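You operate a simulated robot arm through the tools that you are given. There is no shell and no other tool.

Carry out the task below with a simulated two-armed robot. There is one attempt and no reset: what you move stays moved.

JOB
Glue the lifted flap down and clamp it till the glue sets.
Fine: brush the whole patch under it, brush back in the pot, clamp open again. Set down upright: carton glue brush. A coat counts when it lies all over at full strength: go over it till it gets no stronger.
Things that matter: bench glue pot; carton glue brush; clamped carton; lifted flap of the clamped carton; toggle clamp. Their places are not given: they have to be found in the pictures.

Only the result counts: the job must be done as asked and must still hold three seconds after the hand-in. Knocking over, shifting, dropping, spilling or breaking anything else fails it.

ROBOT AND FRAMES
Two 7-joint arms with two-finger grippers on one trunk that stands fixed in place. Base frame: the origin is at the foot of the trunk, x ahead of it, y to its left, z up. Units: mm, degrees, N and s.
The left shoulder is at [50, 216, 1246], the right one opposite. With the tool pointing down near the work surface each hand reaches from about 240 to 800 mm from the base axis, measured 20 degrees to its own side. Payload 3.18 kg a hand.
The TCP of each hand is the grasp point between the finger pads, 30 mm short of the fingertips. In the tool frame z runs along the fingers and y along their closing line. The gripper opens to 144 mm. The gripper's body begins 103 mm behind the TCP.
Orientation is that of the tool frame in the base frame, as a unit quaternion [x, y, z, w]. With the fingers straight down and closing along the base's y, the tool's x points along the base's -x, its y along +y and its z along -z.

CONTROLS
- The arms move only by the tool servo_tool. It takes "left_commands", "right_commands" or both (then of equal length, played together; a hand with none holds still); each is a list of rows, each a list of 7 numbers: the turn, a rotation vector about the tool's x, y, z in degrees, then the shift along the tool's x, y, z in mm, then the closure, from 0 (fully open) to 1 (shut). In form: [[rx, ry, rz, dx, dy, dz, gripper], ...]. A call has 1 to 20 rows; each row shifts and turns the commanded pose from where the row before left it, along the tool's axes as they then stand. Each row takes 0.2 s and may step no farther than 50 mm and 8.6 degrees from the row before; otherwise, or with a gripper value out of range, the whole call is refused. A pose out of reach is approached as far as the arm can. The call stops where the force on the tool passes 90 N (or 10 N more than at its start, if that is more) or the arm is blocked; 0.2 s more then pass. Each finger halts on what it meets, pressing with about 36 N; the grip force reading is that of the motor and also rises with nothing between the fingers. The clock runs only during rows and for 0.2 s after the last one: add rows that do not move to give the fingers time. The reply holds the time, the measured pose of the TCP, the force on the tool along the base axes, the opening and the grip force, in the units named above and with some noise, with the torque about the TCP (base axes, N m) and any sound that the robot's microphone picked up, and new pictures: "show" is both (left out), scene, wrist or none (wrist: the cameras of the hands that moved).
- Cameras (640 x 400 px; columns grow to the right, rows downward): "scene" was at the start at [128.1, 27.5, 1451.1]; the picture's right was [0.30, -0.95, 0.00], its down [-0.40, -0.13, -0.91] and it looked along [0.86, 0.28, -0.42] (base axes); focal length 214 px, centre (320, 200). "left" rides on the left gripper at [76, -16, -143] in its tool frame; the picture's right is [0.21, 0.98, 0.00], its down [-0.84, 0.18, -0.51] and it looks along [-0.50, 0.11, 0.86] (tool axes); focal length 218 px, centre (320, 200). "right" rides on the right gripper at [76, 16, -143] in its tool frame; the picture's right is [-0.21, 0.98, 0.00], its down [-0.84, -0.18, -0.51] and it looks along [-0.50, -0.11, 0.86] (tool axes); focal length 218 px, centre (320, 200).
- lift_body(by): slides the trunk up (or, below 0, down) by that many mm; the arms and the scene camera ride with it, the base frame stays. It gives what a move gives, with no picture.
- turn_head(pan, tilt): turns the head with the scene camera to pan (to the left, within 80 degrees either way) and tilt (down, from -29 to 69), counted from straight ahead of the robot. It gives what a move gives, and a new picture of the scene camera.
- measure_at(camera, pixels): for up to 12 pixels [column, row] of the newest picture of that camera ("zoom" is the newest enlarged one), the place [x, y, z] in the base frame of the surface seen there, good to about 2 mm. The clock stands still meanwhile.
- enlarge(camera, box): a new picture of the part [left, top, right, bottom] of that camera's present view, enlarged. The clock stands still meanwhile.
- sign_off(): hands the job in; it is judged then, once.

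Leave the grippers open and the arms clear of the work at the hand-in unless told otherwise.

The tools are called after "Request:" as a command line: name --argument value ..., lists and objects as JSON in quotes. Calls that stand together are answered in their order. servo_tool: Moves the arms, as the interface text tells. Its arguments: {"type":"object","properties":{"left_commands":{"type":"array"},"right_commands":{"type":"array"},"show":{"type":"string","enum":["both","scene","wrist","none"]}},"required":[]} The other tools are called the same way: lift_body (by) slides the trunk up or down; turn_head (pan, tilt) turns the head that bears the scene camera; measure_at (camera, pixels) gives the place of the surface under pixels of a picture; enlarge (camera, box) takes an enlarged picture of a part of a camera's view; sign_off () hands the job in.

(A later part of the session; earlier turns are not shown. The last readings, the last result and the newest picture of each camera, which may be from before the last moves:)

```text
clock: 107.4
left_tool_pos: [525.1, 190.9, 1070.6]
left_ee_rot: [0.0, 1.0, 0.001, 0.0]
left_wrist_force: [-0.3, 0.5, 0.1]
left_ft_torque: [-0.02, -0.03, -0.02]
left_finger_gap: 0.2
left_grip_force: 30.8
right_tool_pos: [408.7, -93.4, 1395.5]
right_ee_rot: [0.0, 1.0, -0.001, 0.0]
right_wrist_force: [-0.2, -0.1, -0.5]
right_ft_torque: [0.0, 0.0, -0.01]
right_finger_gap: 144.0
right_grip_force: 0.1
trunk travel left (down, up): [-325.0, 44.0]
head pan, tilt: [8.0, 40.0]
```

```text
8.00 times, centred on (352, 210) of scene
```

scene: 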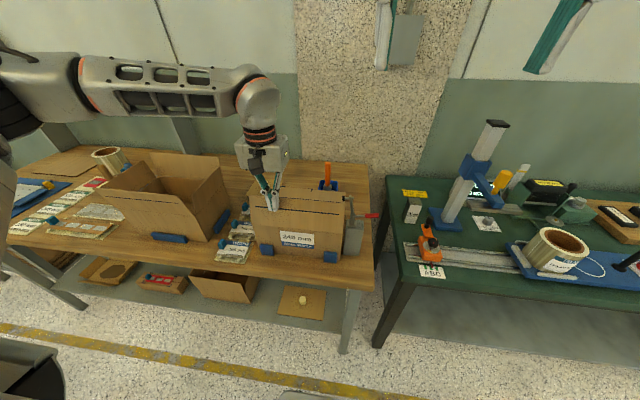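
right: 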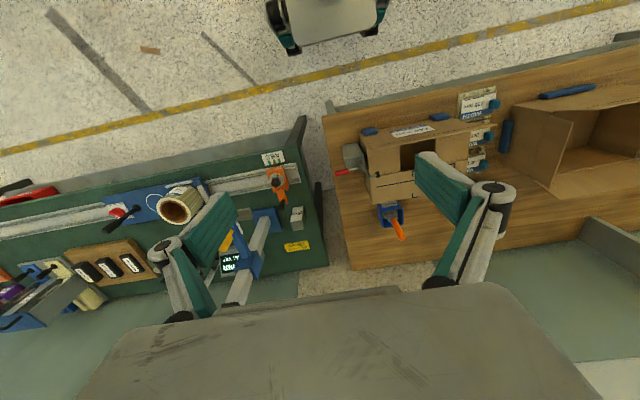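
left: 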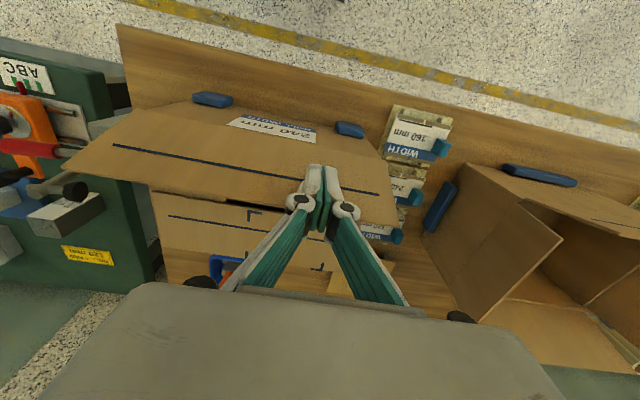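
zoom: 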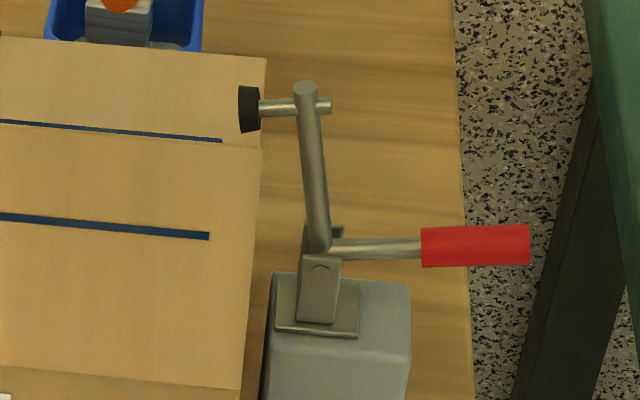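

Request:
measure_at --camera "zoom" --pixels '[[249, 91], [249, 110], [249, 130], [242, 110], [258, 110], [255, 155], [250, 200], [235, 152], [275, 107], [305, 95], [318, 235], [345, 248]]'

```text
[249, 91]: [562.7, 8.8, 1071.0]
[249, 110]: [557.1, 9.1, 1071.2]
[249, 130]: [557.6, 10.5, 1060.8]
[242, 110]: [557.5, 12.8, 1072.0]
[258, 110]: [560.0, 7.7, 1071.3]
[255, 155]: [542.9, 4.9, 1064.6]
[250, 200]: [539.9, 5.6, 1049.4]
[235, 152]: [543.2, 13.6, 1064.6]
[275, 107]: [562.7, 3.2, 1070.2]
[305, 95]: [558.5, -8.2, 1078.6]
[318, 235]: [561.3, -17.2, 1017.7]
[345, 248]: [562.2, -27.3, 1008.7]
```

The flap edge will just about graze the pad (≈1060 vs 1060). I push on gently in 4 mm steps and watch the force.

Request:
servo_tool --left_commands '[[0, 0, 0, -4, 0, 0, 1], [0, 0, 0, -4, 0, 0, 1], [0, 0, 0, -4, 0, 0, 1], [0, 0, 0, 0, 0, 0, 1]]' --show "none"

Request:
enlarge --camera "right" --box '[362, 150, 402, 182]'

```text
clock: 108.4
left_tool_pos: [536.2, 191.6, 1070.5]
left_ee_rot: [0.0, 1.0, 0.0, 0.0]
left_wrist_force: [-0.2, -0.5, 0.4]
left_ft_torque: [0.0, 0.0, 0.01]
left_finger_gap: 0.0
left_grip_force: 30.7
right_tool_pos: [407.2, -94.6, 1395.7]
right_ee_rot: [0.0, 1.0, 0.0, 0.0]
right_wrist_force: [0.5, -0.4, 0.0]
right_ft_torque: [0.01, 0.01, -0.01]
right_finger_gap: 144.0
right_grip_force: 0.1
trunk travel left (down, up): [-325.0, 44.0]
head pan, tilt: [8.0, 40.0]
```

```text
12.50 times, centred on (382, 166) of right
```

zoom: 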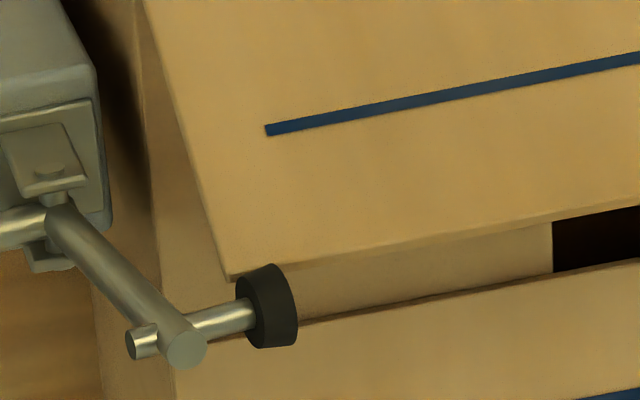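

No resistance so far. Continuing.

Request:
servo_tool --left_commands '[[0, 0, 0, -4, 0, 0, 1], [0, 0, 0, -4, 0, 0, 1], [0, 0, 0, -4, 0, 0, 1], [0, 0, 0, 0, 0, 0, 1]]' --show "none"

Request:
enlarge --camera "right" --box '[362, 150, 402, 182]'

```text
clock: 109.4
left_tool_pos: [550.2, 191.2, 1070.4]
left_ee_rot: [0.0, 1.0, 0.001, 0.0]
left_wrist_force: [-1.2, 0.0, 0.1]
left_ft_torque: [0.03, 0.0, 0.0]
left_finger_gap: 0.0
left_grip_force: 30.4
right_tool_pos: [408.0, -94.0, 1395.8]
right_ee_rot: [0.0, 1.0, 0.0, 0.0]
right_wrist_force: [0.1, 0.5, -0.1]
right_ft_torque: [0.01, 0.01, -0.02]
right_finger_gap: 143.9
right_grip_force: 0.1
trunk travel left (down, up): [-325.0, 44.0]
head pan, tilt: [8.0, 40.0]
```

```text
12.50 times, centred on (382, 166) of right
```

zoom: 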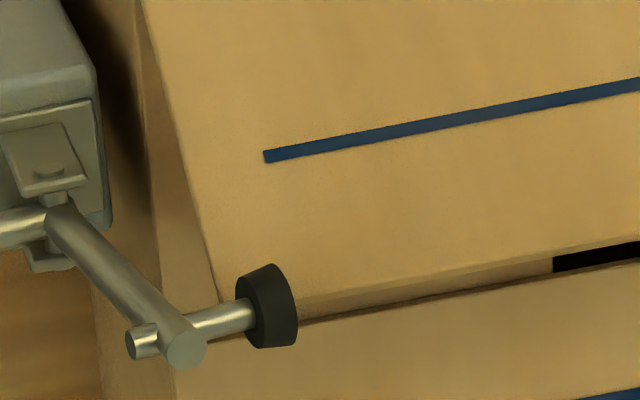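

It passes under the pad freely. Now I follow the flap round and down: moving forward and down along its arc.

Request:
servo_tool --left_commands '[[0, 0, 0, -6, 0, 12, 1], [0, 0, 0, -8, 0, 9, 1], [0, 0, 0, -6, 0, 10, 1], [0, 0, 0, -4, 0, 11, 1], [0, 0, 0, -2, 0, 7, 1], [0, 0, 0, 0, 0, 0, 1]]' --show "both"

Request:
enlarge --camera "right" --box '[345, 105, 485, 195]'

```text
clock: 110.8
left_tool_pos: [575.3, 192.1, 1020.0]
left_ee_rot: [0.0, 1.0, 0.001, 0.0]
left_wrist_force: [0.8, -0.8, 0.0]
left_ft_torque: [0.0, -0.02, 0.01]
left_finger_gap: 0.0
left_grip_force: 30.4
right_tool_pos: [408.8, -94.6, 1395.3]
right_ee_rot: [-0.001, 1.0, -0.001, 0.0]
right_wrist_force: [0.0, 0.1, 0.0]
right_ft_torque: [0.01, 0.0, 0.0]
right_finger_gap: 143.9
right_grip_force: 0.1
trunk travel left (down, up): [-325.0, 44.0]
head pan, tilt: [8.0, 40.0]
```

scene: 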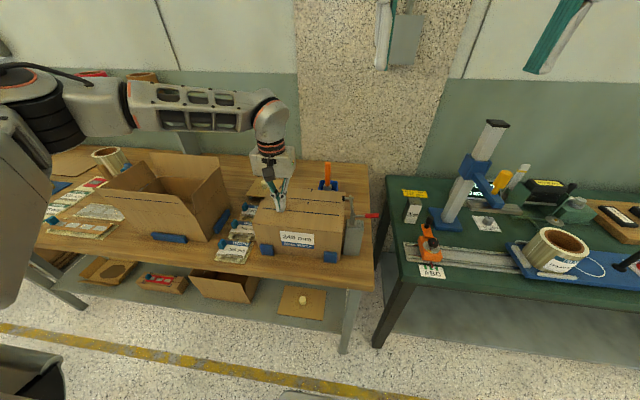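
left: 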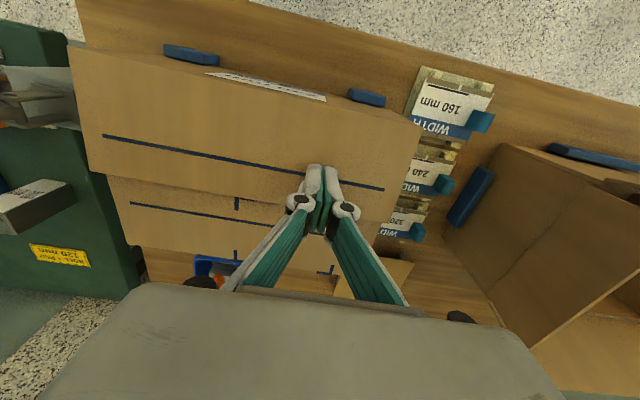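

```text
4.44 times, centred on (415, 150) of right
```

zoom: 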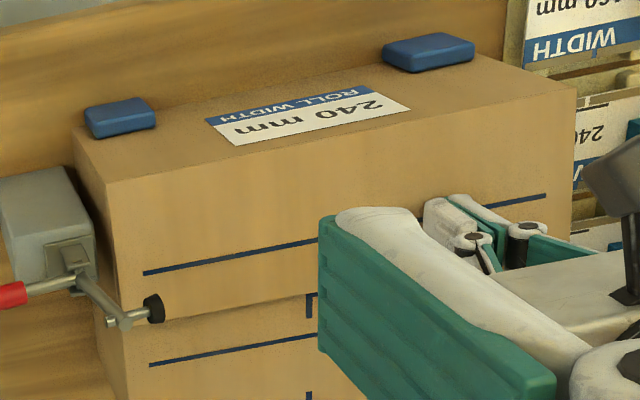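

The flap lies nearly flat. Pressing down gently to hold it flat.

Request:
servo_tool --left_commands '[[0, 0, 0, 0, 0, 2, 1], [0, 0, 0, 0, 0, 1, 1], [0, 0, 0, 0, 0, 1, 1], [0, 0, 0, 0, 0, 0, 1]]' --show "none"

Request:
measure_at --camera "right" --pixels '[[380, 170], [400, 166], [380, 155], [410, 145], [378, 176], [392, 185], [430, 150]]'

```text
clock: 111.8
left_tool_pos: [575.6, 191.8, 1015.7]
left_ee_rot: [0.001, 1.0, 0.001, 0.0]
left_wrist_force: [0.2, 0.1, 0.3]
left_ft_torque: [0.0, 0.0, 0.01]
left_finger_gap: 0.1
left_grip_force: 30.6
right_tool_pos: [407.9, -93.9, 1395.2]
right_ee_rot: [-0.001, 1.0, 0.0, 0.0]
right_wrist_force: [0.8, -0.6, 0.1]
right_ft_torque: [0.03, -0.02, 0.02]
right_finger_gap: 144.0
right_grip_force: 0.0
trunk travel left (down, up): [-325.0, 44.0]
head pan, tilt: [8.0, 40.0]
```

```text
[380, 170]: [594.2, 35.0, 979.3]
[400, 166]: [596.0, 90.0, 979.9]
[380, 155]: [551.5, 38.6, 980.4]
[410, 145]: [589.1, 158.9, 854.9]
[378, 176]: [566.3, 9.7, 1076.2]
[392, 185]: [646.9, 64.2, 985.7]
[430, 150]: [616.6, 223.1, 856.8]
```

That used an outdated picture; I take a new enlarged one and measure on it.

Request:
enlarge --camera "right" --box '[345, 105, 485, 195]'

Request:
measure_at --camera "zoom" --pixels '[[140, 300], [250, 285], [160, 240], [300, 220], [130, 200], [400, 180], [500, 150], [200, 360], [280, 305]]'

```text
4.44 times, centred on (415, 150) of right
```

zoom: 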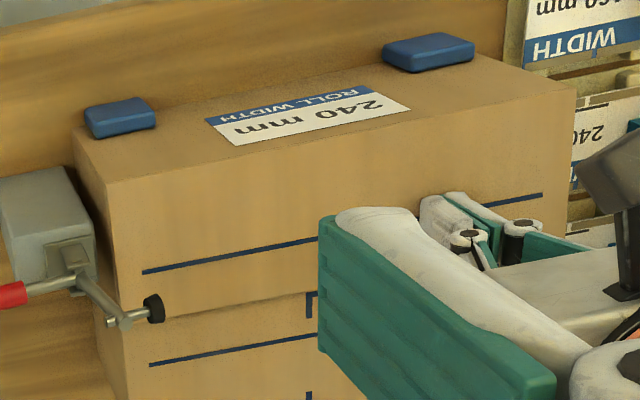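

```text
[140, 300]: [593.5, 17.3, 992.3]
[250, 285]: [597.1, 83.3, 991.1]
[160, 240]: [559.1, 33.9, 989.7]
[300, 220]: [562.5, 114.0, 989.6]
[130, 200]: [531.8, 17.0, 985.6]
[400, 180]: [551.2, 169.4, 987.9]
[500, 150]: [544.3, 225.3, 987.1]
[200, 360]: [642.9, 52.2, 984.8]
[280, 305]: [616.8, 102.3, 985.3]
```

The flap is still ~6° open (edge z≈992). Pressing further in 1 mm steps.

Request:
servo_tool --left_commands '[[0, 0, 0, 0, 0, 1, 1], [0, 0, 0, 0, 0, 1, 1], [0, 0, 0, 0, 0, 0, 1]]' --show "none"

Request:
servo_tool --left_commands '[[0, 0, 0, 0, 0, 1, 1], [0, 0, 0, 0, 0, 1, 1], [0, 0, 0, 0, 0, 0, 1]]' --show "none"

Request:
enlarge --camera "right" --box '[345, 105, 485, 195]'

Request:
measure_at --camera "zoom" --pixels '[[140, 300], [250, 285], [160, 240], [300, 220], [130, 200], [400, 180], [500, 150], [200, 360], [280, 315], [455, 205], [480, 200]]'

```text
clock: 112.6
left_tool_pos: [576.1, 190.8, 1015.3]
left_ee_rot: [0.0, 1.0, 0.001, 0.0]
left_wrist_force: [0.4, -0.4, 0.6]
left_ft_torque: [0.01, -0.01, 0.0]
left_finger_gap: 6.2
left_grip_force: 30.4
right_tool_pos: [408.1, -94.7, 1395.3]
right_ee_rot: [0.0, 1.0, 0.0, 0.0]
right_wrist_force: [0.1, -1.2, 0.4]
right_ft_torque: [-0.01, -0.01, -0.05]
right_finger_gap: 143.7
right_grip_force: 0.0
trunk travel left (down, up): [-325.0, 44.0]
head pan, tilt: [8.0, 40.0]
```

```text
clock: 113.4
left_tool_pos: [576.5, 191.8, 1013.6]
left_ee_rot: [-0.001, 1.0, 0.0, -0.001]
left_wrist_force: [0.8, 0.0, 0.9]
left_ft_torque: [0.01, 0.02, 0.02]
left_finger_gap: 5.9
left_grip_force: 30.7
right_tool_pos: [408.1, -94.1, 1395.8]
right_ee_rot: [-0.001, 1.0, 0.001, 0.0]
right_wrist_force: [-0.9, -0.6, 0.3]
right_ft_torque: [0.0, 0.02, 0.03]
right_finger_gap: 143.9
right_grip_force: 0.1
trunk travel left (down, up): [-325.0, 44.0]
head pan, tilt: [8.0, 40.0]
```

```text
4.44 times, centred on (415, 150) of right
```

zoom: 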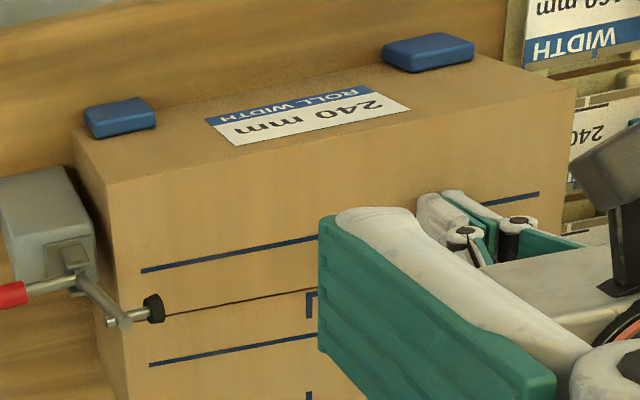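

```text
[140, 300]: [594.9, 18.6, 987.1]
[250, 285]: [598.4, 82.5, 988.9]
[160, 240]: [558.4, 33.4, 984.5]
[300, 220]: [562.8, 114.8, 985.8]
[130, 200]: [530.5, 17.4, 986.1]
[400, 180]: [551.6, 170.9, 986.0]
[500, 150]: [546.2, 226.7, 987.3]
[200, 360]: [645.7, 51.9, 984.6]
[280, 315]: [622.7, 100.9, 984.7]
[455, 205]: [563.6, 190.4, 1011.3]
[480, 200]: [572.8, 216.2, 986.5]
```

Flap now within ~1–2 mm of flat (edge z≈987). One more millimetre.

Request:
servo_tool --left_commands '[[0, 0, 0, 0, 0, 1, 1], [0, 0, 0, 0, 0, 0.7, 1], [0, 0, 0, 0, 0, 0, 1]]' --show "wrist"

Request:
enlarge --camera "right" --box '[345, 105, 485, 195]'

Request:
measure_at --camera "zoom" --pixels '[[140, 300], [250, 285], [160, 240], [300, 220], [200, 290], [220, 285], [110, 250], [200, 360]]'

```text
clock: 114.2
left_tool_pos: [574.9, 191.9, 1010.7]
left_ee_rot: [0.0, 1.0, 0.001, 0.0]
left_wrist_force: [-0.1, -0.4, 0.6]
left_ft_torque: [-0.01, 0.0, 0.03]
left_finger_gap: 5.9
left_grip_force: 31.3
right_tool_pos: [406.6, -94.5, 1394.4]
right_ee_rot: [0.0, 1.0, 0.0, 0.001]
right_wrist_force: [-0.2, 0.6, -0.4]
right_ft_torque: [0.01, 0.02, -0.01]
right_finger_gap: 144.3
right_grip_force: 0.2
trunk travel left (down, up): [-325.0, 44.0]
head pan, tilt: [8.0, 40.0]
```

left: 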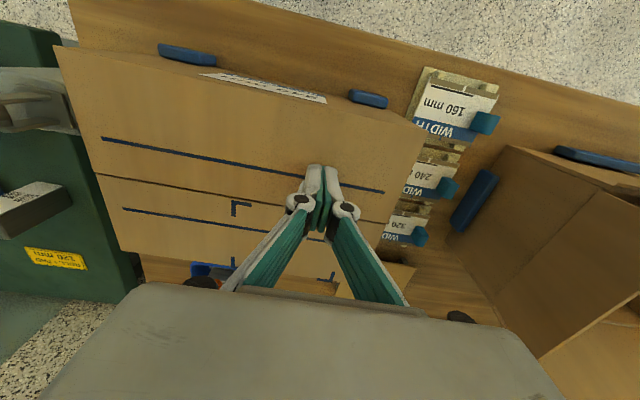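

```text
4.44 times, centred on (415, 150) of right
```

zoom: 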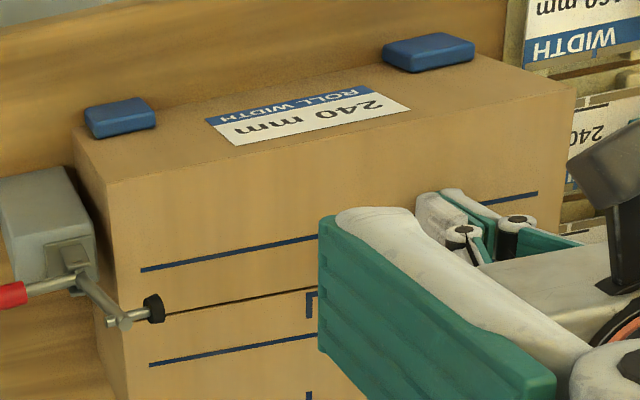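

```text
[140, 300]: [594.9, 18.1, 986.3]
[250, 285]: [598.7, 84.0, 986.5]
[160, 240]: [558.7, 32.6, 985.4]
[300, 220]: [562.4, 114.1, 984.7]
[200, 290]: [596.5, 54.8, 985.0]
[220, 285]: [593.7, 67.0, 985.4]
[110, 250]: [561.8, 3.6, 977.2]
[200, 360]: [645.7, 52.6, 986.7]
```

The flap now lies flat (z≈985). The left hand keeps it there. Next the right hand: bring it down in front of the clamp and turn it so the fingers point forward (+x) and close across the red handle.

Request:
servo_tool --right_commands '[[0, 0, 0, -6.6, -5.1, 39, 0], [0, 0, 0, -6.6, -5.1, 39, 0], [0, 0, 0, -6.6, -5.1, 39, 0], [0, 0, 0, -6.6, -5.1, 39, 0], [0, 0, 0, -6.6, -5.1, 39, 0.3], [-4.23, -5.37, 4.23, 0, 0, 0, 0.55], [-4.23, -5.37, 4.23, 0, 0, 0, 0.55], [-4.23, -5.37, 4.23, 0, 0, 0, 0.55], [-4.23, -5.37, 4.23, 0, 0, 0, 0.55], [-4.23, -5.37, 4.23, 0, 0, 0, 0.55], [-4.23, -5.37, 4.23, 0, 0, 0, 0.55], [-4.23, -5.37, 4.23, 0, 0, 0, 0.55], [-4.23, -5.37, 4.23, 0, 0, 0, 0.55], [-4.23, -5.37, 4.23, 0, 0, 0, 0.55], [-4.23, -5.37, 4.23, 0, 0, 0, 0.55], [-4.23, -5.37, 4.23, 0, 0, 0, 0.55], [-4.23, -5.37, 4.23, 0, 0, 0, 0.55], [-4.23, -5.37, 4.23, 0, 0, 0, 0.55], [-4.23, -5.37, 4.23, 0, 0, 0, 0.55], [0, 0, 0, 0, 0, 0, 0.55]]' --show "both"

```text
clock: 118.1
left_tool_pos: [575.7, 191.8, 1010.6]
left_ee_rot: [0.0, 1.0, 0.001, 0.0]
left_wrist_force: [0.1, 0.1, -0.2]
left_ft_torque: [0.03, -0.03, 0.02]
left_finger_gap: 0.0
left_grip_force: 30.8
right_tool_pos: [516.8, -106.1, 1281.9]
right_ee_rot: [0.5, 0.521, 0.479, 0.498]
right_wrist_force: [0.0, 0.5, 0.3]
right_ft_torque: [0.0, 0.0, 0.03]
right_finger_gap: 64.8
right_grip_force: 0.1
right hand out of reach, approached as far as the arm can: row 12, 13, 14, 15, 16, 17
trunk travel left (down, up): [-325.0, 44.0]
head pan, tilt: [8.0, 40.0]
stopped in row 19 (right hand): the arm was blocked; the commanded pose is now the measured one
```

scene: 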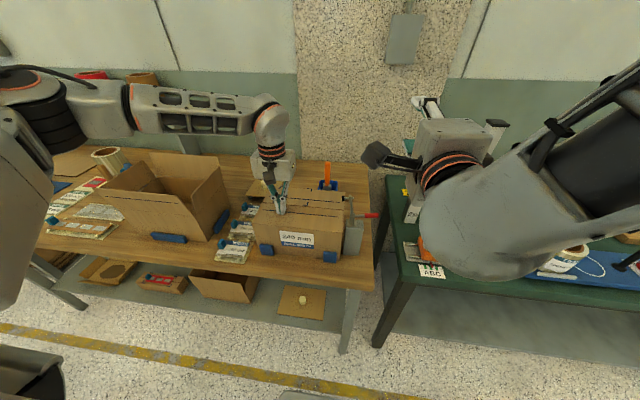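
right: 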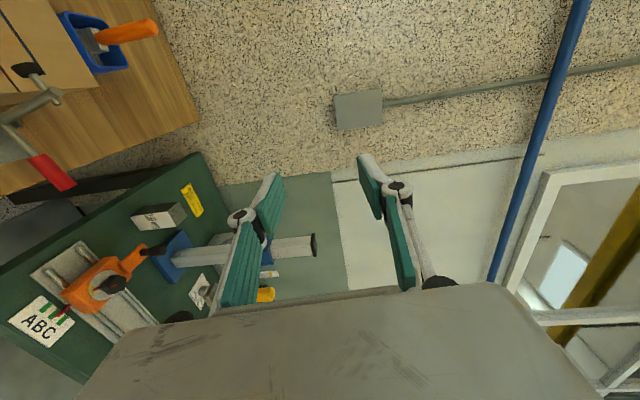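

The right hand came out at (517,−106,1282) with fingers forward. A simpler way: point the fingers straight down with the closing direction along x, straddling the red handle, then carry it along its arc. I rotate the hand 90° about its x axis in place.

Request:
servo_tool --right_commands '[[8.2, 0, 0, 0, 0, 0, 0.55], [8.2, 0, 0, 0, 0, 0, 0.55], [8.2, 0, 0, 0, 0, 0, 0.55], [8.2, 0, 0, 0, 0, 0, 0.55], [8.2, 0, 0, 0, 0, 0, 0.55], [8.2, 0, 0, 0, 0, 0, 0.55], [8.2, 0, 0, 0, 0, 0, 0.55], [8.2, 0, 0, 0, 0, 0, 0.55], [8.2, 0, 0, 0, 0, 0, 0.55], [8.2, 0, 0, 0, 0, 0, 0.55], [6, 0, 0, 0, 0, 0, 0.55], [0, 0, 0, 0, 0, 0, 0.55]]' --show "both"

```text
clock: 120.7
left_tool_pos: [575.6, 191.0, 1011.9]
left_ee_rot: [0.0, 1.0, 0.0, 0.0]
left_wrist_force: [0.3, 0.1, -0.4]
left_ft_torque: [0.0, -0.02, -0.02]
left_finger_gap: 0.1
left_grip_force: 30.7
right_tool_pos: [514.2, -103.4, 1280.3]
right_ee_rot: [0.704, 0.71, -0.021, 0.015]
right_wrist_force: [-0.1, 0.7, 0.1]
right_ft_torque: [0.03, 0.01, 0.0]
right_finger_gap: 64.9
right_grip_force: 0.1
trunk travel left (down, up): [-325.0, 44.0]
head pan, tilt: [8.0, 40.0]
```

scene: 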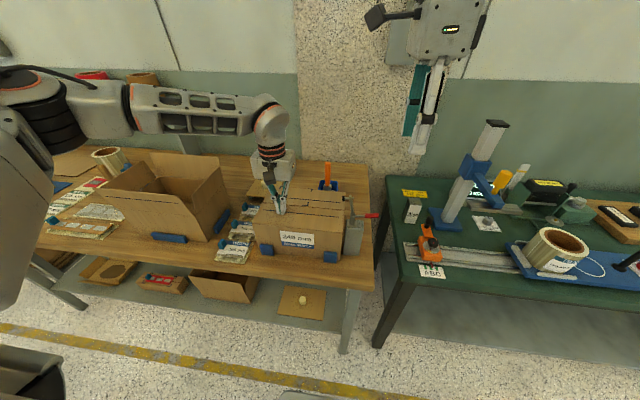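
right: 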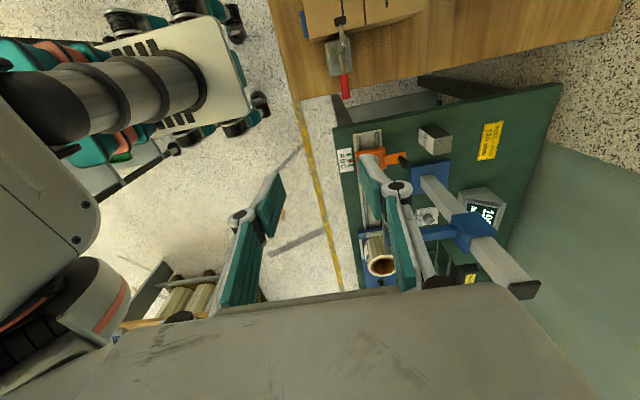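

The right hand now points down with fingers closing along x. Moving to above the red handle, TCP ≈ (560,−74,1100).

Request:
servo_tool --right_commands '[[0, 0, 0, 7.64, 9.5, 35.6, 0.55], [0, 0, 0, 7.64, 9.5, 35.6, 0.55], [0, 0, 0, 7.64, 9.5, 35.6, 0.55], [0, 0, 0, 7.64, 9.5, 35.6, 0.55], [0, 0, 0, 7.64, 9.6, 35.6, 0.55], [0, 0, 0, 0, 0, 0, 0.55]]' --show "both"

Request:
enlarge --camera "scene" --box '[300, 150, 420, 250]'

Request:
enlarge --camera "right" --box '[240, 20, 440, 200]'

```text
clock: 122.1
left_tool_pos: [573.6, 192.5, 1010.8]
left_ee_rot: [0.0, 1.0, 0.002, -0.001]
left_wrist_force: [0.4, -0.1, -0.4]
left_ft_torque: [0.0, -0.03, 0.01]
left_finger_gap: 0.0
left_grip_force: 30.4
right_tool_pos: [562.2, -74.6, 1100.6]
right_ee_rot: [0.704, 0.71, -0.021, 0.016]
right_wrist_force: [0.5, -0.7, -0.3]
right_ft_torque: [0.03, -0.02, -0.02]
right_finger_gap: 64.8
right_grip_force: 0.1
trunk travel left (down, up): [-325.0, 44.0]
head pan, tilt: [8.0, 40.0]
```

scene: 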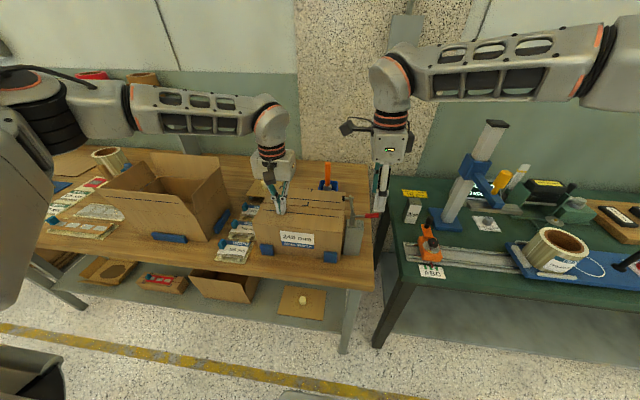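
right: 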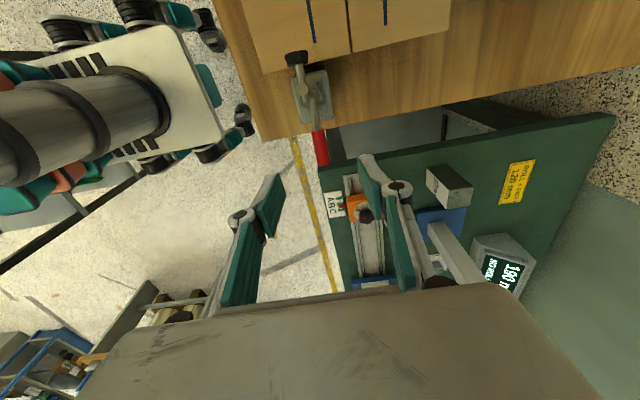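

```text
4.00 times, centred on (360, 200) of scene
```

zoom: 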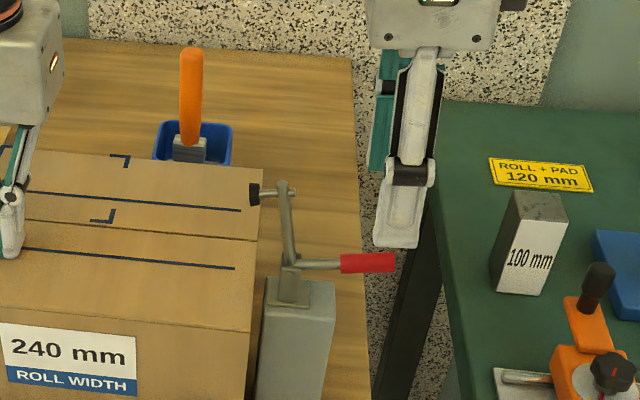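

```text
2.22 times, centred on (340, 110) of right
```

zoom: 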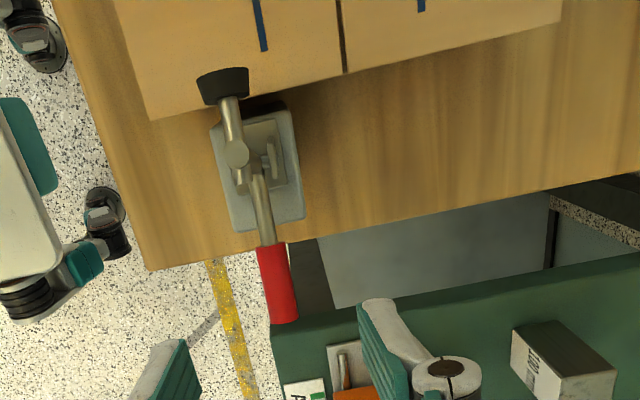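

The right hand is above the handle. I measure the red handle in the fresh right-hand view.

Request:
measure_at --camera "zoom" --pixels '[[265, 250], [275, 270], [278, 290], [283, 315], [290, 250], [265, 280], [255, 190], [262, 215], [235, 155], [222, 85], [250, 110], [240, 180]]'

```text
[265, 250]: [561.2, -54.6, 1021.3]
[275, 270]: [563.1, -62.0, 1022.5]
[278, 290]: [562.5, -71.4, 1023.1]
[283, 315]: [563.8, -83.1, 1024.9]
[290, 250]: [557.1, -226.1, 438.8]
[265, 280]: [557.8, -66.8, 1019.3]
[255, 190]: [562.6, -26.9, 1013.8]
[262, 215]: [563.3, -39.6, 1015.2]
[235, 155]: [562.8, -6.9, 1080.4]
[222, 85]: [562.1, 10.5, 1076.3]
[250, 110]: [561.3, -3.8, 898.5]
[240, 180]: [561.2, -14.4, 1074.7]
```

Handle axis at about (561, −74, 1018). Descending so the handle lies between the fingers, then closing on it.

Request:
servo_tool --right_commands '[[0, 0, 0, 1.4, -0.1, 27.3, 0.55], [0, 0, 0, 1.4, -0.1, 27.3, 0.55], [0, 0, 0, 1.4, -0.1, 27.3, 0.55], [0, 0, 0, 0, 0, 0, 0.7], [0, 0, 0, 0, 0, 0, 0.8], [0, 0, 0, 0, 0, 0, 0.8]]' --show "both"

Request:
enlarge --camera "right" --box '[250, 60, 410, 260]'

Request:
enlarge --camera "scene" --box '[330, 180, 410, 250]'

```text
clock: 123.5
left_tool_pos: [574.6, 191.8, 1011.4]
left_ee_rot: [0.0, 1.0, 0.001, -0.001]
left_wrist_force: [1.1, 0.5, -0.4]
left_ft_torque: [-0.05, 0.0, 0.01]
left_finger_gap: 0.0
left_grip_force: 30.6
right_tool_pos: [560.0, -74.6, 1018.9]
right_ee_rot: [0.704, 0.709, -0.022, 0.016]
right_wrist_force: [0.7, -0.1, 0.2]
right_ft_torque: [0.01, -0.03, 0.0]
right_finger_gap: 28.6
right_grip_force: 0.1
trunk travel left (down, up): [-325.0, 44.0]
head pan, tilt: [8.0, 40.0]
```

scene: 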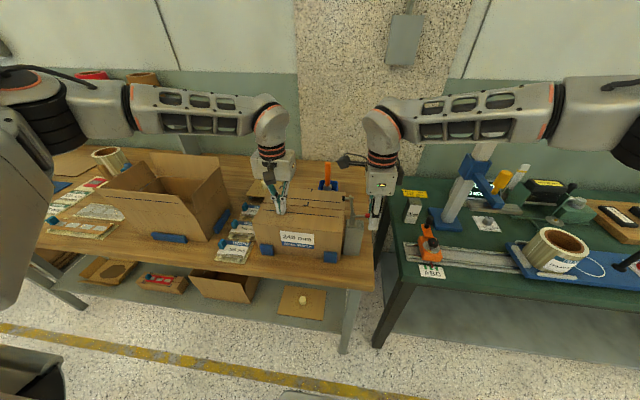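
right: 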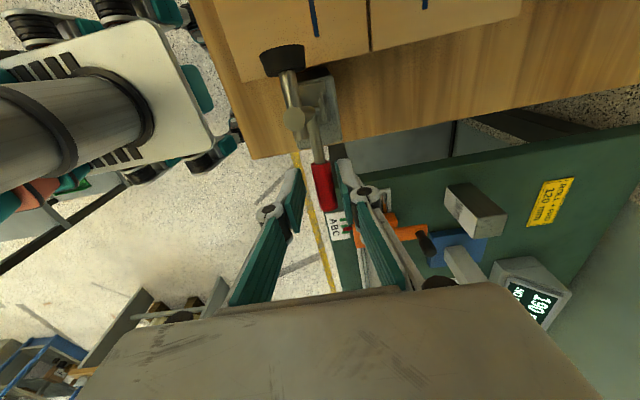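

```text
2.00 times, centred on (330, 160) of right
```

zoom: 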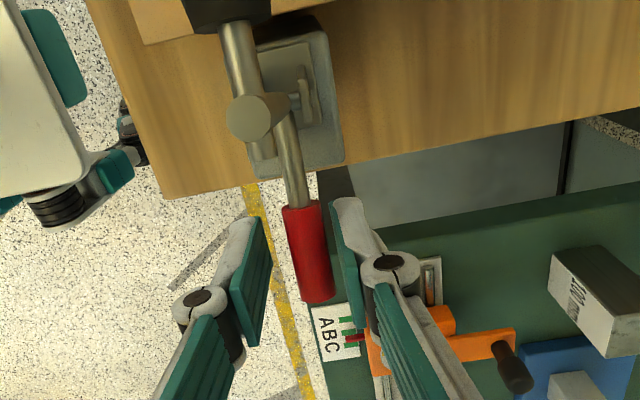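

```text
5.71 times, centred on (370, 215) of scene
```

zoom: 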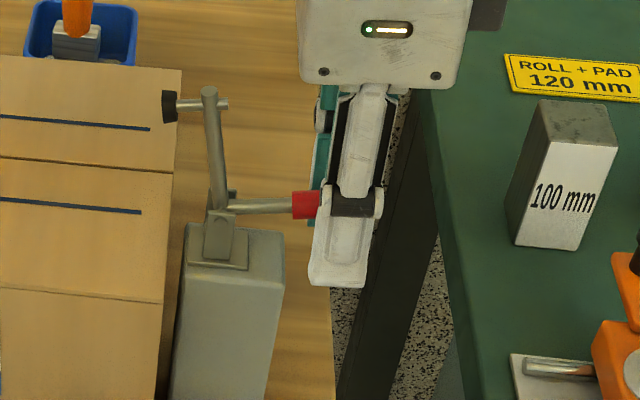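

The handle is between the fingers, slightly toward the far finger. Shifting +1.7 mm in x and closing.

Request:
servo_tool --right_commands '[[0, 0, 0, 0, 1.7, 0, 0.8], [0, 0, 0, 0, 0, 0, 0.88], [0, 0, 0, 0, 0, 0, 1], [0, 0, 0, 0, 0, 0, 1]]' --show "none"

Request:
enlarge --camera "right" --box '[250, 60, 410, 260]'

```text
clock: 124.5
left_tool_pos: [576.6, 191.4, 1010.8]
left_ee_rot: [-0.001, 1.0, 0.0, -0.001]
left_wrist_force: [-0.5, 0.3, -0.2]
left_ft_torque: [0.01, 0.02, 0.01]
left_finger_gap: 0.1
left_grip_force: 30.4
right_tool_pos: [563.5, -72.1, 1017.3]
right_ee_rot: [0.704, 0.709, -0.02, 0.015]
right_wrist_force: [14.1, 0.5, 1.5]
right_ft_torque: [0.09, -0.14, -0.34]
right_finger_gap: 13.0
right_grip_force: 42.4
trunk travel left (down, up): [-325.0, 44.0]
head pan, tilt: [8.0, 40.0]
```

```text
2.00 times, centred on (330, 160) of right
```

zoom: 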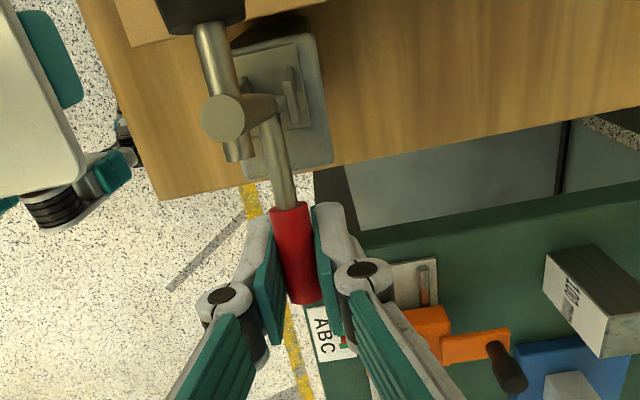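

Gripped (13 mm, 42 N), with 14 N sideways since the handle is ~1.5 mm further in x; I relieve that. I also zoom on the clamp's pivot to know its arc.

Request:
servo_tool --right_commands '[[0, 0, 0, 0, 1.5, 0, 1], [0, 0, 0, 0, 0, 0, 1]]' --show "none"

Request:
enlarge --camera "scene" --box '[340, 190, 376, 230]'

Request:
enlarge --camera "scene" --box '[330, 185, 380, 235]'

```text
clock: 125.1
left_tool_pos: [576.5, 192.4, 1011.0]
left_ee_rot: [0.0, 1.0, 0.001, 0.0]
left_wrist_force: [0.4, 0.8, 0.9]
left_ft_torque: [-0.01, -0.02, 0.01]
left_finger_gap: 0.0
left_grip_force: 30.5
right_tool_pos: [564.0, -74.4, 1017.7]
right_ee_rot: [0.705, 0.709, -0.021, 0.015]
right_wrist_force: [11.3, -3.4, 5.8]
right_ft_torque: [0.26, -0.07, -0.37]
right_finger_gap: 13.4
right_grip_force: 43.0
trunk travel left (down, up): [-325.0, 44.0]
head pan, tilt: [8.0, 40.0]
```

```text
10.00 times, centred on (358, 210) of scene
```

zoom: 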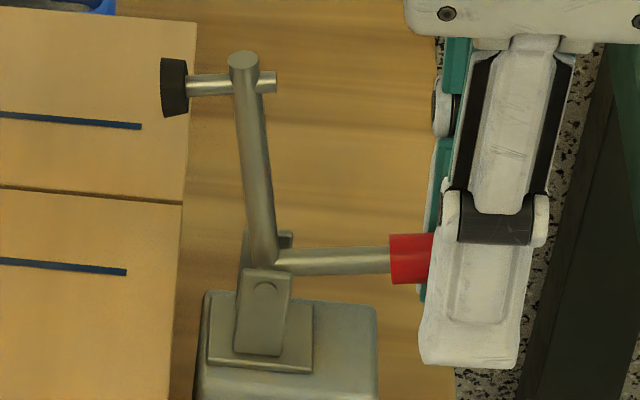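

```text
8.00 times, centred on (355, 210) of scene
```

zoom: 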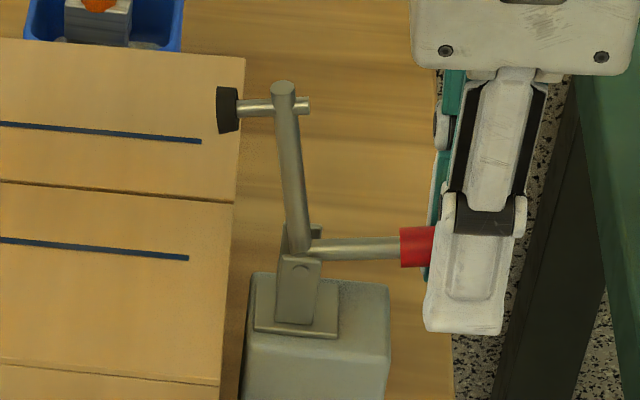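

Request:
measure_at --camera "zoom" --pixels '[[300, 267], [296, 245], [310, 250], [298, 290], [330, 248], [380, 247], [285, 130], [290, 180], [293, 215], [284, 90], [305, 104], [227, 110]]'

```text
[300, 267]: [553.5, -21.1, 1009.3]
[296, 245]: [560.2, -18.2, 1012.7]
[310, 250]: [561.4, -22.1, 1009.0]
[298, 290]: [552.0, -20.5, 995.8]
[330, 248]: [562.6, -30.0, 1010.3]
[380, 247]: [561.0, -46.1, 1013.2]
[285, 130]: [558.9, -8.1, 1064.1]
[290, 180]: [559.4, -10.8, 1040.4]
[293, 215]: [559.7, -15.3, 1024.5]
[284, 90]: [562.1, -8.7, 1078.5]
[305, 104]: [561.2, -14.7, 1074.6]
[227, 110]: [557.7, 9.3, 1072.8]
```

Pivot at about (y −21, z 1008.5); the grip point is 54 mm from it. I swing the handle up the first 24° along its arc and check forces.

Request:
servo_tool --right_commands '[[0, 0, 0, 1.01, -0.04, -5.54, 1], [0, 0, 0, 1.58, -0.03, -5.41, 1], [0, 0, 0, 2.14, -0.03, -5.21, 1], [0, 0, 0, 2.66, -0.02, -4.96, 1], [0, 0, 0, 0, 0, 0, 1]]' --show "scene"

Request:
enlarge --camera "scene" --box '[330, 180, 390, 235]'

```text
clock: 126.3
left_tool_pos: [574.9, 190.5, 1009.2]
left_ee_rot: [0.0, 1.0, 0.002, -0.001]
left_wrist_force: [-1.5, 0.5, -0.3]
left_ft_torque: [0.01, -0.01, 0.03]
left_finger_gap: 0.0
left_grip_force: 30.5
right_tool_pos: [563.2, -66.8, 1038.0]
right_ee_rot: [0.704, 0.71, -0.022, 0.015]
right_wrist_force: [3.1, -15.9, -17.8]
right_ft_torque: [-1.27, -0.16, -0.37]
right_finger_gap: 13.6
right_grip_force: 43.4
trunk travel left (down, up): [-325.0, 44.0]
head pan, tilt: [8.0, 40.0]
```

scene: 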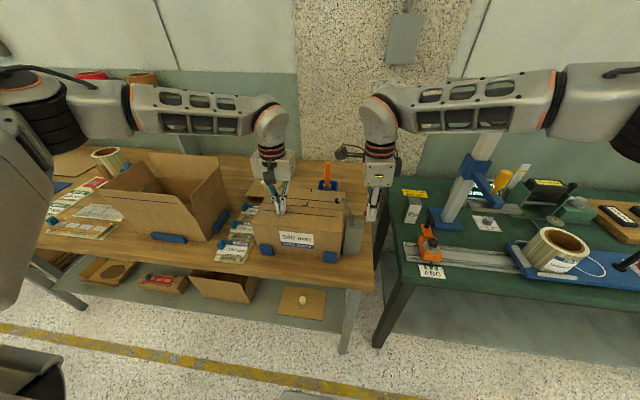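

```text
7.27 times, centred on (360, 208) of scene
```

zoom: 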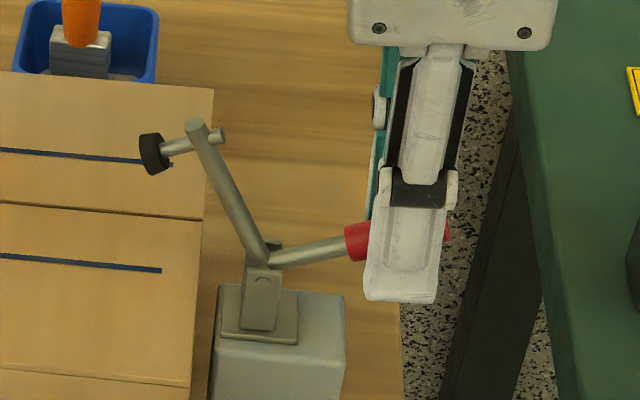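

The clamp swings rigidly with the handle; forces ~24 N, fine. Continuing the arc by another 18°.

Request:
servo_tool --right_commands '[[0, 0, 0, 3.18, -0.02, -4.66, 1], [0, 0, 0, 3.64, -0.01, -4.29, 1], [0, 0, 0, 4.08, 0, -3.89, 1], [0, 0, 0, 0, 0, 0, 1]]' --show "none"

Request:
enlarge --camera "scene" --box '[330, 180, 390, 235]'

```text
clock: 127.3
left_tool_pos: [575.7, 189.5, 1010.8]
left_ee_rot: [0.0, 1.0, 0.002, -0.001]
left_wrist_force: [0.6, 0.9, 0.4]
left_ft_torque: [0.05, -0.01, 0.02]
left_finger_gap: 0.0
left_grip_force: 31.0
right_tool_pos: [563.8, -56.7, 1049.3]
right_ee_rot: [0.704, 0.709, -0.022, 0.014]
right_wrist_force: [1.1, -19.8, -12.2]
right_ft_torque: [-1.28, -0.26, -0.34]
right_finger_gap: 14.0
right_grip_force: 43.6
trunk travel left (down, up): [-325.0, 44.0]
head pan, tilt: [8.0, 40.0]
```

```text
7.27 times, centred on (360, 208) of scene
```

zoom: 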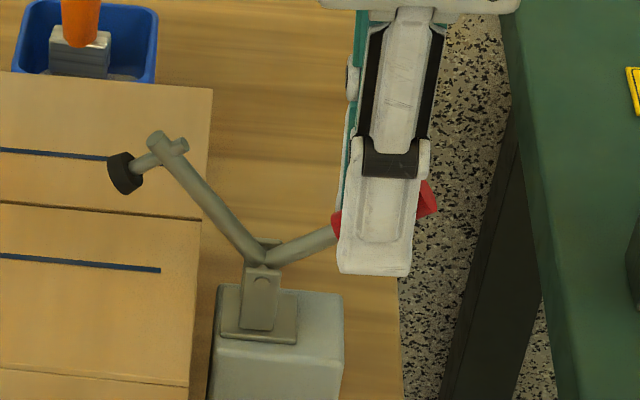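

Going smoothly. Continuing 18° more.

Request:
servo_tool --right_commands '[[0, 0, 0, 4.46, 0, -3.45, 1], [0, 0, 0, 4.79, 0, -2.96, 1], [0, 0, 0, 5.09, 0, -2.44, 1], [0, 0, 0, 0, 0, 0, 1]]' --show "none"

Request:
enlarge --camera "scene" --box '[320, 175, 390, 235]'

```text
clock: 128.3
left_tool_pos: [576.1, 189.7, 1011.4]
left_ee_rot: [0.0, 1.0, 0.002, 0.0]
left_wrist_force: [0.1, 0.2, -0.2]
left_ft_torque: [0.01, -0.02, 0.0]
left_finger_gap: 0.1
left_grip_force: 30.4
right_tool_pos: [564.9, -40.4, 1059.1]
right_ee_rot: [0.704, 0.709, -0.02, 0.016]
right_wrist_force: [1.0, -25.2, -3.0]
right_ft_torque: [-1.34, -0.13, -0.08]
right_finger_gap: 14.1
right_grip_force: 43.7
trunk travel left (down, up): [-325.0, 44.0]
head pan, tilt: [8.0, 40.0]
```

```text
6.67 times, centred on (355, 205) of scene
```

zoom: 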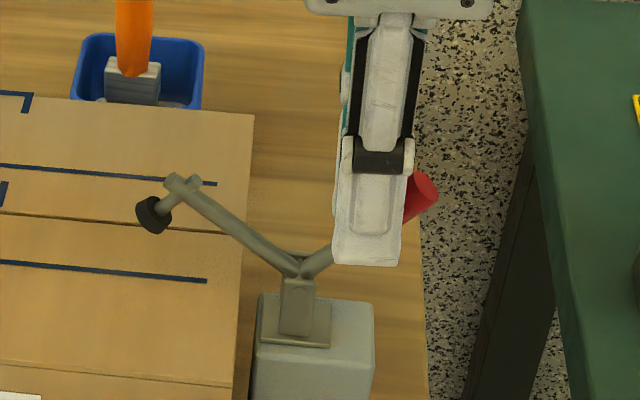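

Pad nears the flap. Next steps one by one with force checks.

Request:
servo_tool --right_commands '[[0, 0, 0, 5.31, 0, -1.9, 1], [0, 0, 0, 0, 0, 0, 1]]' --show "none"

Request:
servo_tool --right_commands '[[0, 0, 0, 5.48, 0, -1.33, 1], [0, 0, 0, 0, 0, 0, 1]]' --show "none"

Request:
enlarge --camera "scene" --box '[320, 175, 390, 235]'

```text
clock: 128.9
left_tool_pos: [575.5, 189.8, 1011.6]
left_ee_rot: [0.0, 1.0, 0.002, -0.001]
left_wrist_force: [0.2, 0.4, 0.2]
left_ft_torque: [0.01, 0.01, 0.02]
left_finger_gap: 0.1
left_grip_force: 30.9
right_tool_pos: [564.2, -36.5, 1060.2]
right_ee_rot: [0.704, 0.71, -0.02, 0.016]
right_wrist_force: [2.0, -25.4, -0.5]
right_ft_torque: [-1.32, -0.12, -0.06]
right_finger_gap: 13.9
right_grip_force: 44.1
trunk travel left (down, up): [-325.0, 44.0]
head pan, tilt: [8.0, 40.0]
```

```text
clock: 129.5
left_tool_pos: [575.6, 189.3, 1012.2]
left_ee_rot: [0.001, 1.0, 0.002, 0.0]
left_wrist_force: [0.4, 0.7, 0.3]
left_ft_torque: [0.0, 0.0, 0.0]
left_finger_gap: 0.0
left_grip_force: 30.8
right_tool_pos: [564.9, -30.3, 1062.4]
right_ee_rot: [0.704, 0.71, -0.021, 0.015]
right_wrist_force: [2.7, -26.7, 2.6]
right_ft_torque: [-1.36, -0.09, 0.02]
right_finger_gap: 14.1
right_grip_force: 43.6
trunk travel left (down, up): [-325.0, 44.0]
head pan, tilt: [8.0, 40.0]
```

```text
6.67 times, centred on (355, 205) of scene
```

zoom: 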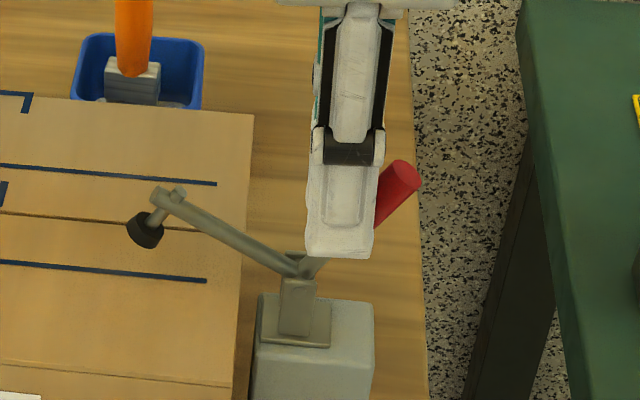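

The handle has slipped within the pads (the arm has turned only ~45°). Pushing will be firmer: I open, rise clear, close the fingers and then push the handle's outer side towards +y.

Request:
servo_tool --right_commands '[[0, 0, 0, 0, 0, 0, 0.8], [0, 0, 0, 0, 0, 0, 0.6], [0, 0, 0, 0, 0, -30, 0.6], [0, 0, 0, 0, 0, -40, 0.6], [0, 0, 0, -45, 0, 0, 0.8], [0, 0, 0, -20, 0, 0, 1], [0, 0, 0, 0, 0, 0, 1], [0, 0, 0, 0, 0, 0, 1]]' --show "both"

Request:
enlarge --camera "scene" --box '[320, 165, 400, 235]'

```text
clock: 131.3
left_tool_pos: [575.5, 191.6, 1010.8]
left_ee_rot: [0.001, 1.0, 0.001, -0.001]
left_wrist_force: [-0.2, -0.2, 0.2]
left_ft_torque: [-0.01, 0.02, -0.02]
left_finger_gap: 0.0
left_grip_force: 30.4
right_tool_pos: [563.9, -88.3, 1136.4]
right_ee_rot: [0.704, 0.71, -0.022, 0.016]
right_wrist_force: [0.0, 0.8, 0.9]
right_ft_torque: [-0.05, -0.03, 0.0]
right_finger_gap: 0.0
right_grip_force: 30.7
trunk travel left (down, up): [-325.0, 44.0]
head pan, tilt: [8.0, 40.0]
```

scene: 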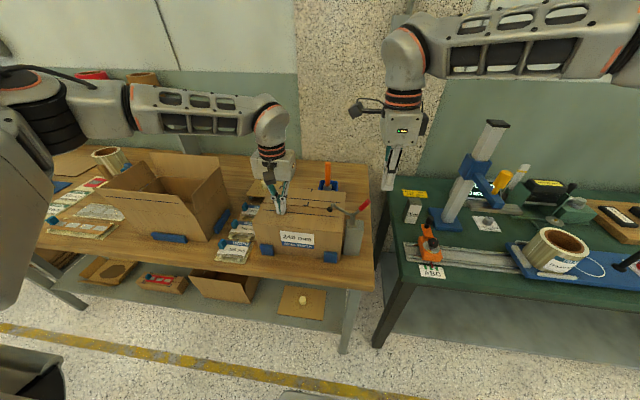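
right: 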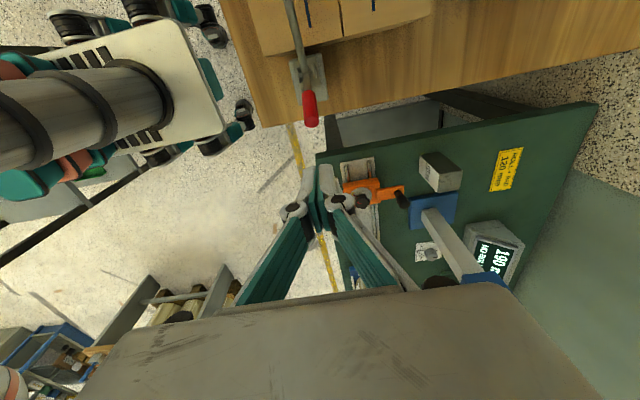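

```text
5.71 times, centred on (360, 200) of scene
```

zoom: 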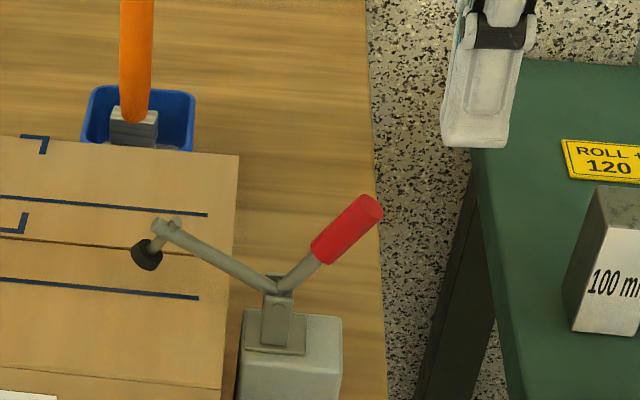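

The clamp stays where it was left. I measure handle end, pad and arm in this view.

Request:
measure_at --camera "zoom" --pixels '[[372, 205], [345, 230], [325, 250], [300, 275], [145, 258], [152, 245], [165, 228], [220, 260], [277, 290], [150, 270], [200, 320], [100, 300]]'

```text
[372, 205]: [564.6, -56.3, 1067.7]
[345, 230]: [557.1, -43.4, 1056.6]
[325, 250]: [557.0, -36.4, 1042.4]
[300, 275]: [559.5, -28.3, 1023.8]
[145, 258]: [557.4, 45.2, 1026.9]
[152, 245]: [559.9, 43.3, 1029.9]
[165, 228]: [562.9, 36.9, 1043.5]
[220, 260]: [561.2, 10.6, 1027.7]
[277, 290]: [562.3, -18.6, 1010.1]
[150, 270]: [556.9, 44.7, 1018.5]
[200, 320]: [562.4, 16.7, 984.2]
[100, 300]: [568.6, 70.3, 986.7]
```

Handle end is at (−56, 1068), flap still flat at ≈985. Lowering the closed fingers beside it (outer side) to tip z≈1040.

Request:
servo_tool --right_commands '[[0, 0, 0, 1.7, -0.7, 33, 1], [0, 0, 0, 1.7, -0.7, 33, 1], [0, 0, 0, 0, 0, 0, 1]]' --show "none"

Request:
servo_tool --right_commands '[[0, 0, 0, 6, 0, 0, 1], [0, 0, 0, 6, 0, 0, 1], [0, 0, 0, 5, 0, 0, 1], [0, 0, 0, 5, 0, 0, 1], [0, 0, 0, 0, 0, 0, 1]]' --show "scene"

Request:
enlarge --camera "scene" --box '[320, 165, 400, 235]'

```text
clock: 132.1
left_tool_pos: [576.0, 191.0, 1011.0]
left_ee_rot: [-0.001, 1.0, 0.001, 0.0]
left_wrist_force: [0.1, -0.1, -0.9]
left_ft_torque: [-0.02, 0.02, 0.01]
left_finger_gap: 0.2
left_grip_force: 30.6
right_tool_pos: [562.3, -88.6, 1070.0]
right_ee_rot: [0.704, 0.71, -0.021, 0.014]
right_wrist_force: [0.2, -1.2, 0.0]
right_ft_torque: [0.0, -0.03, -0.01]
right_finger_gap: 0.0
right_grip_force: 30.6
trunk travel left (down, up): [-325.0, 44.0]
head pan, tilt: [8.0, 40.0]
```

```text
clock: 133.3
left_tool_pos: [574.4, 190.9, 1010.5]
left_ee_rot: [0.001, 1.0, 0.0, 0.0]
left_wrist_force: [1.2, 0.2, -0.8]
left_ft_torque: [-0.01, 0.01, 0.02]
left_finger_gap: 0.0
left_grip_force: 30.3
right_tool_pos: [562.2, -67.6, 1069.1]
right_ee_rot: [0.704, 0.71, -0.02, 0.015]
right_wrist_force: [0.0, -0.9, 0.0]
right_ft_torque: [0.01, 0.04, 0.01]
right_finger_gap: 0.0
right_grip_force: 30.8
trunk travel left (down, up): [-325.0, 44.0]
head pan, tilt: [8.0, 40.0]
```

scene: 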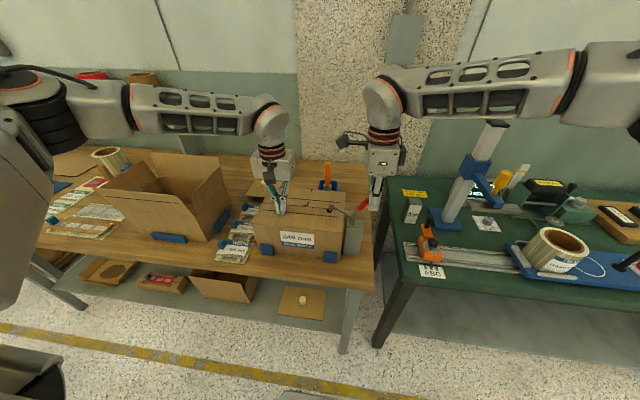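

```text
5.71 times, centred on (360, 200) of scene
```

zoom: 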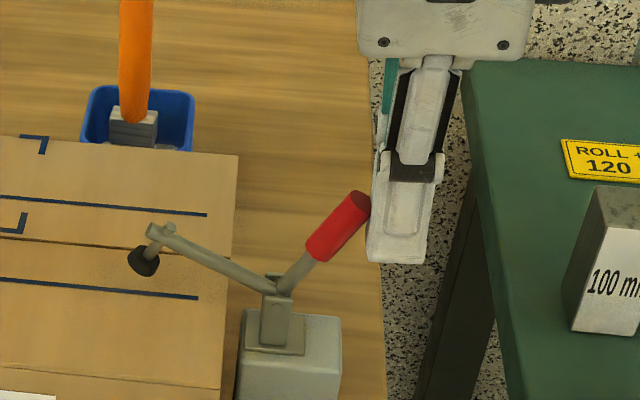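

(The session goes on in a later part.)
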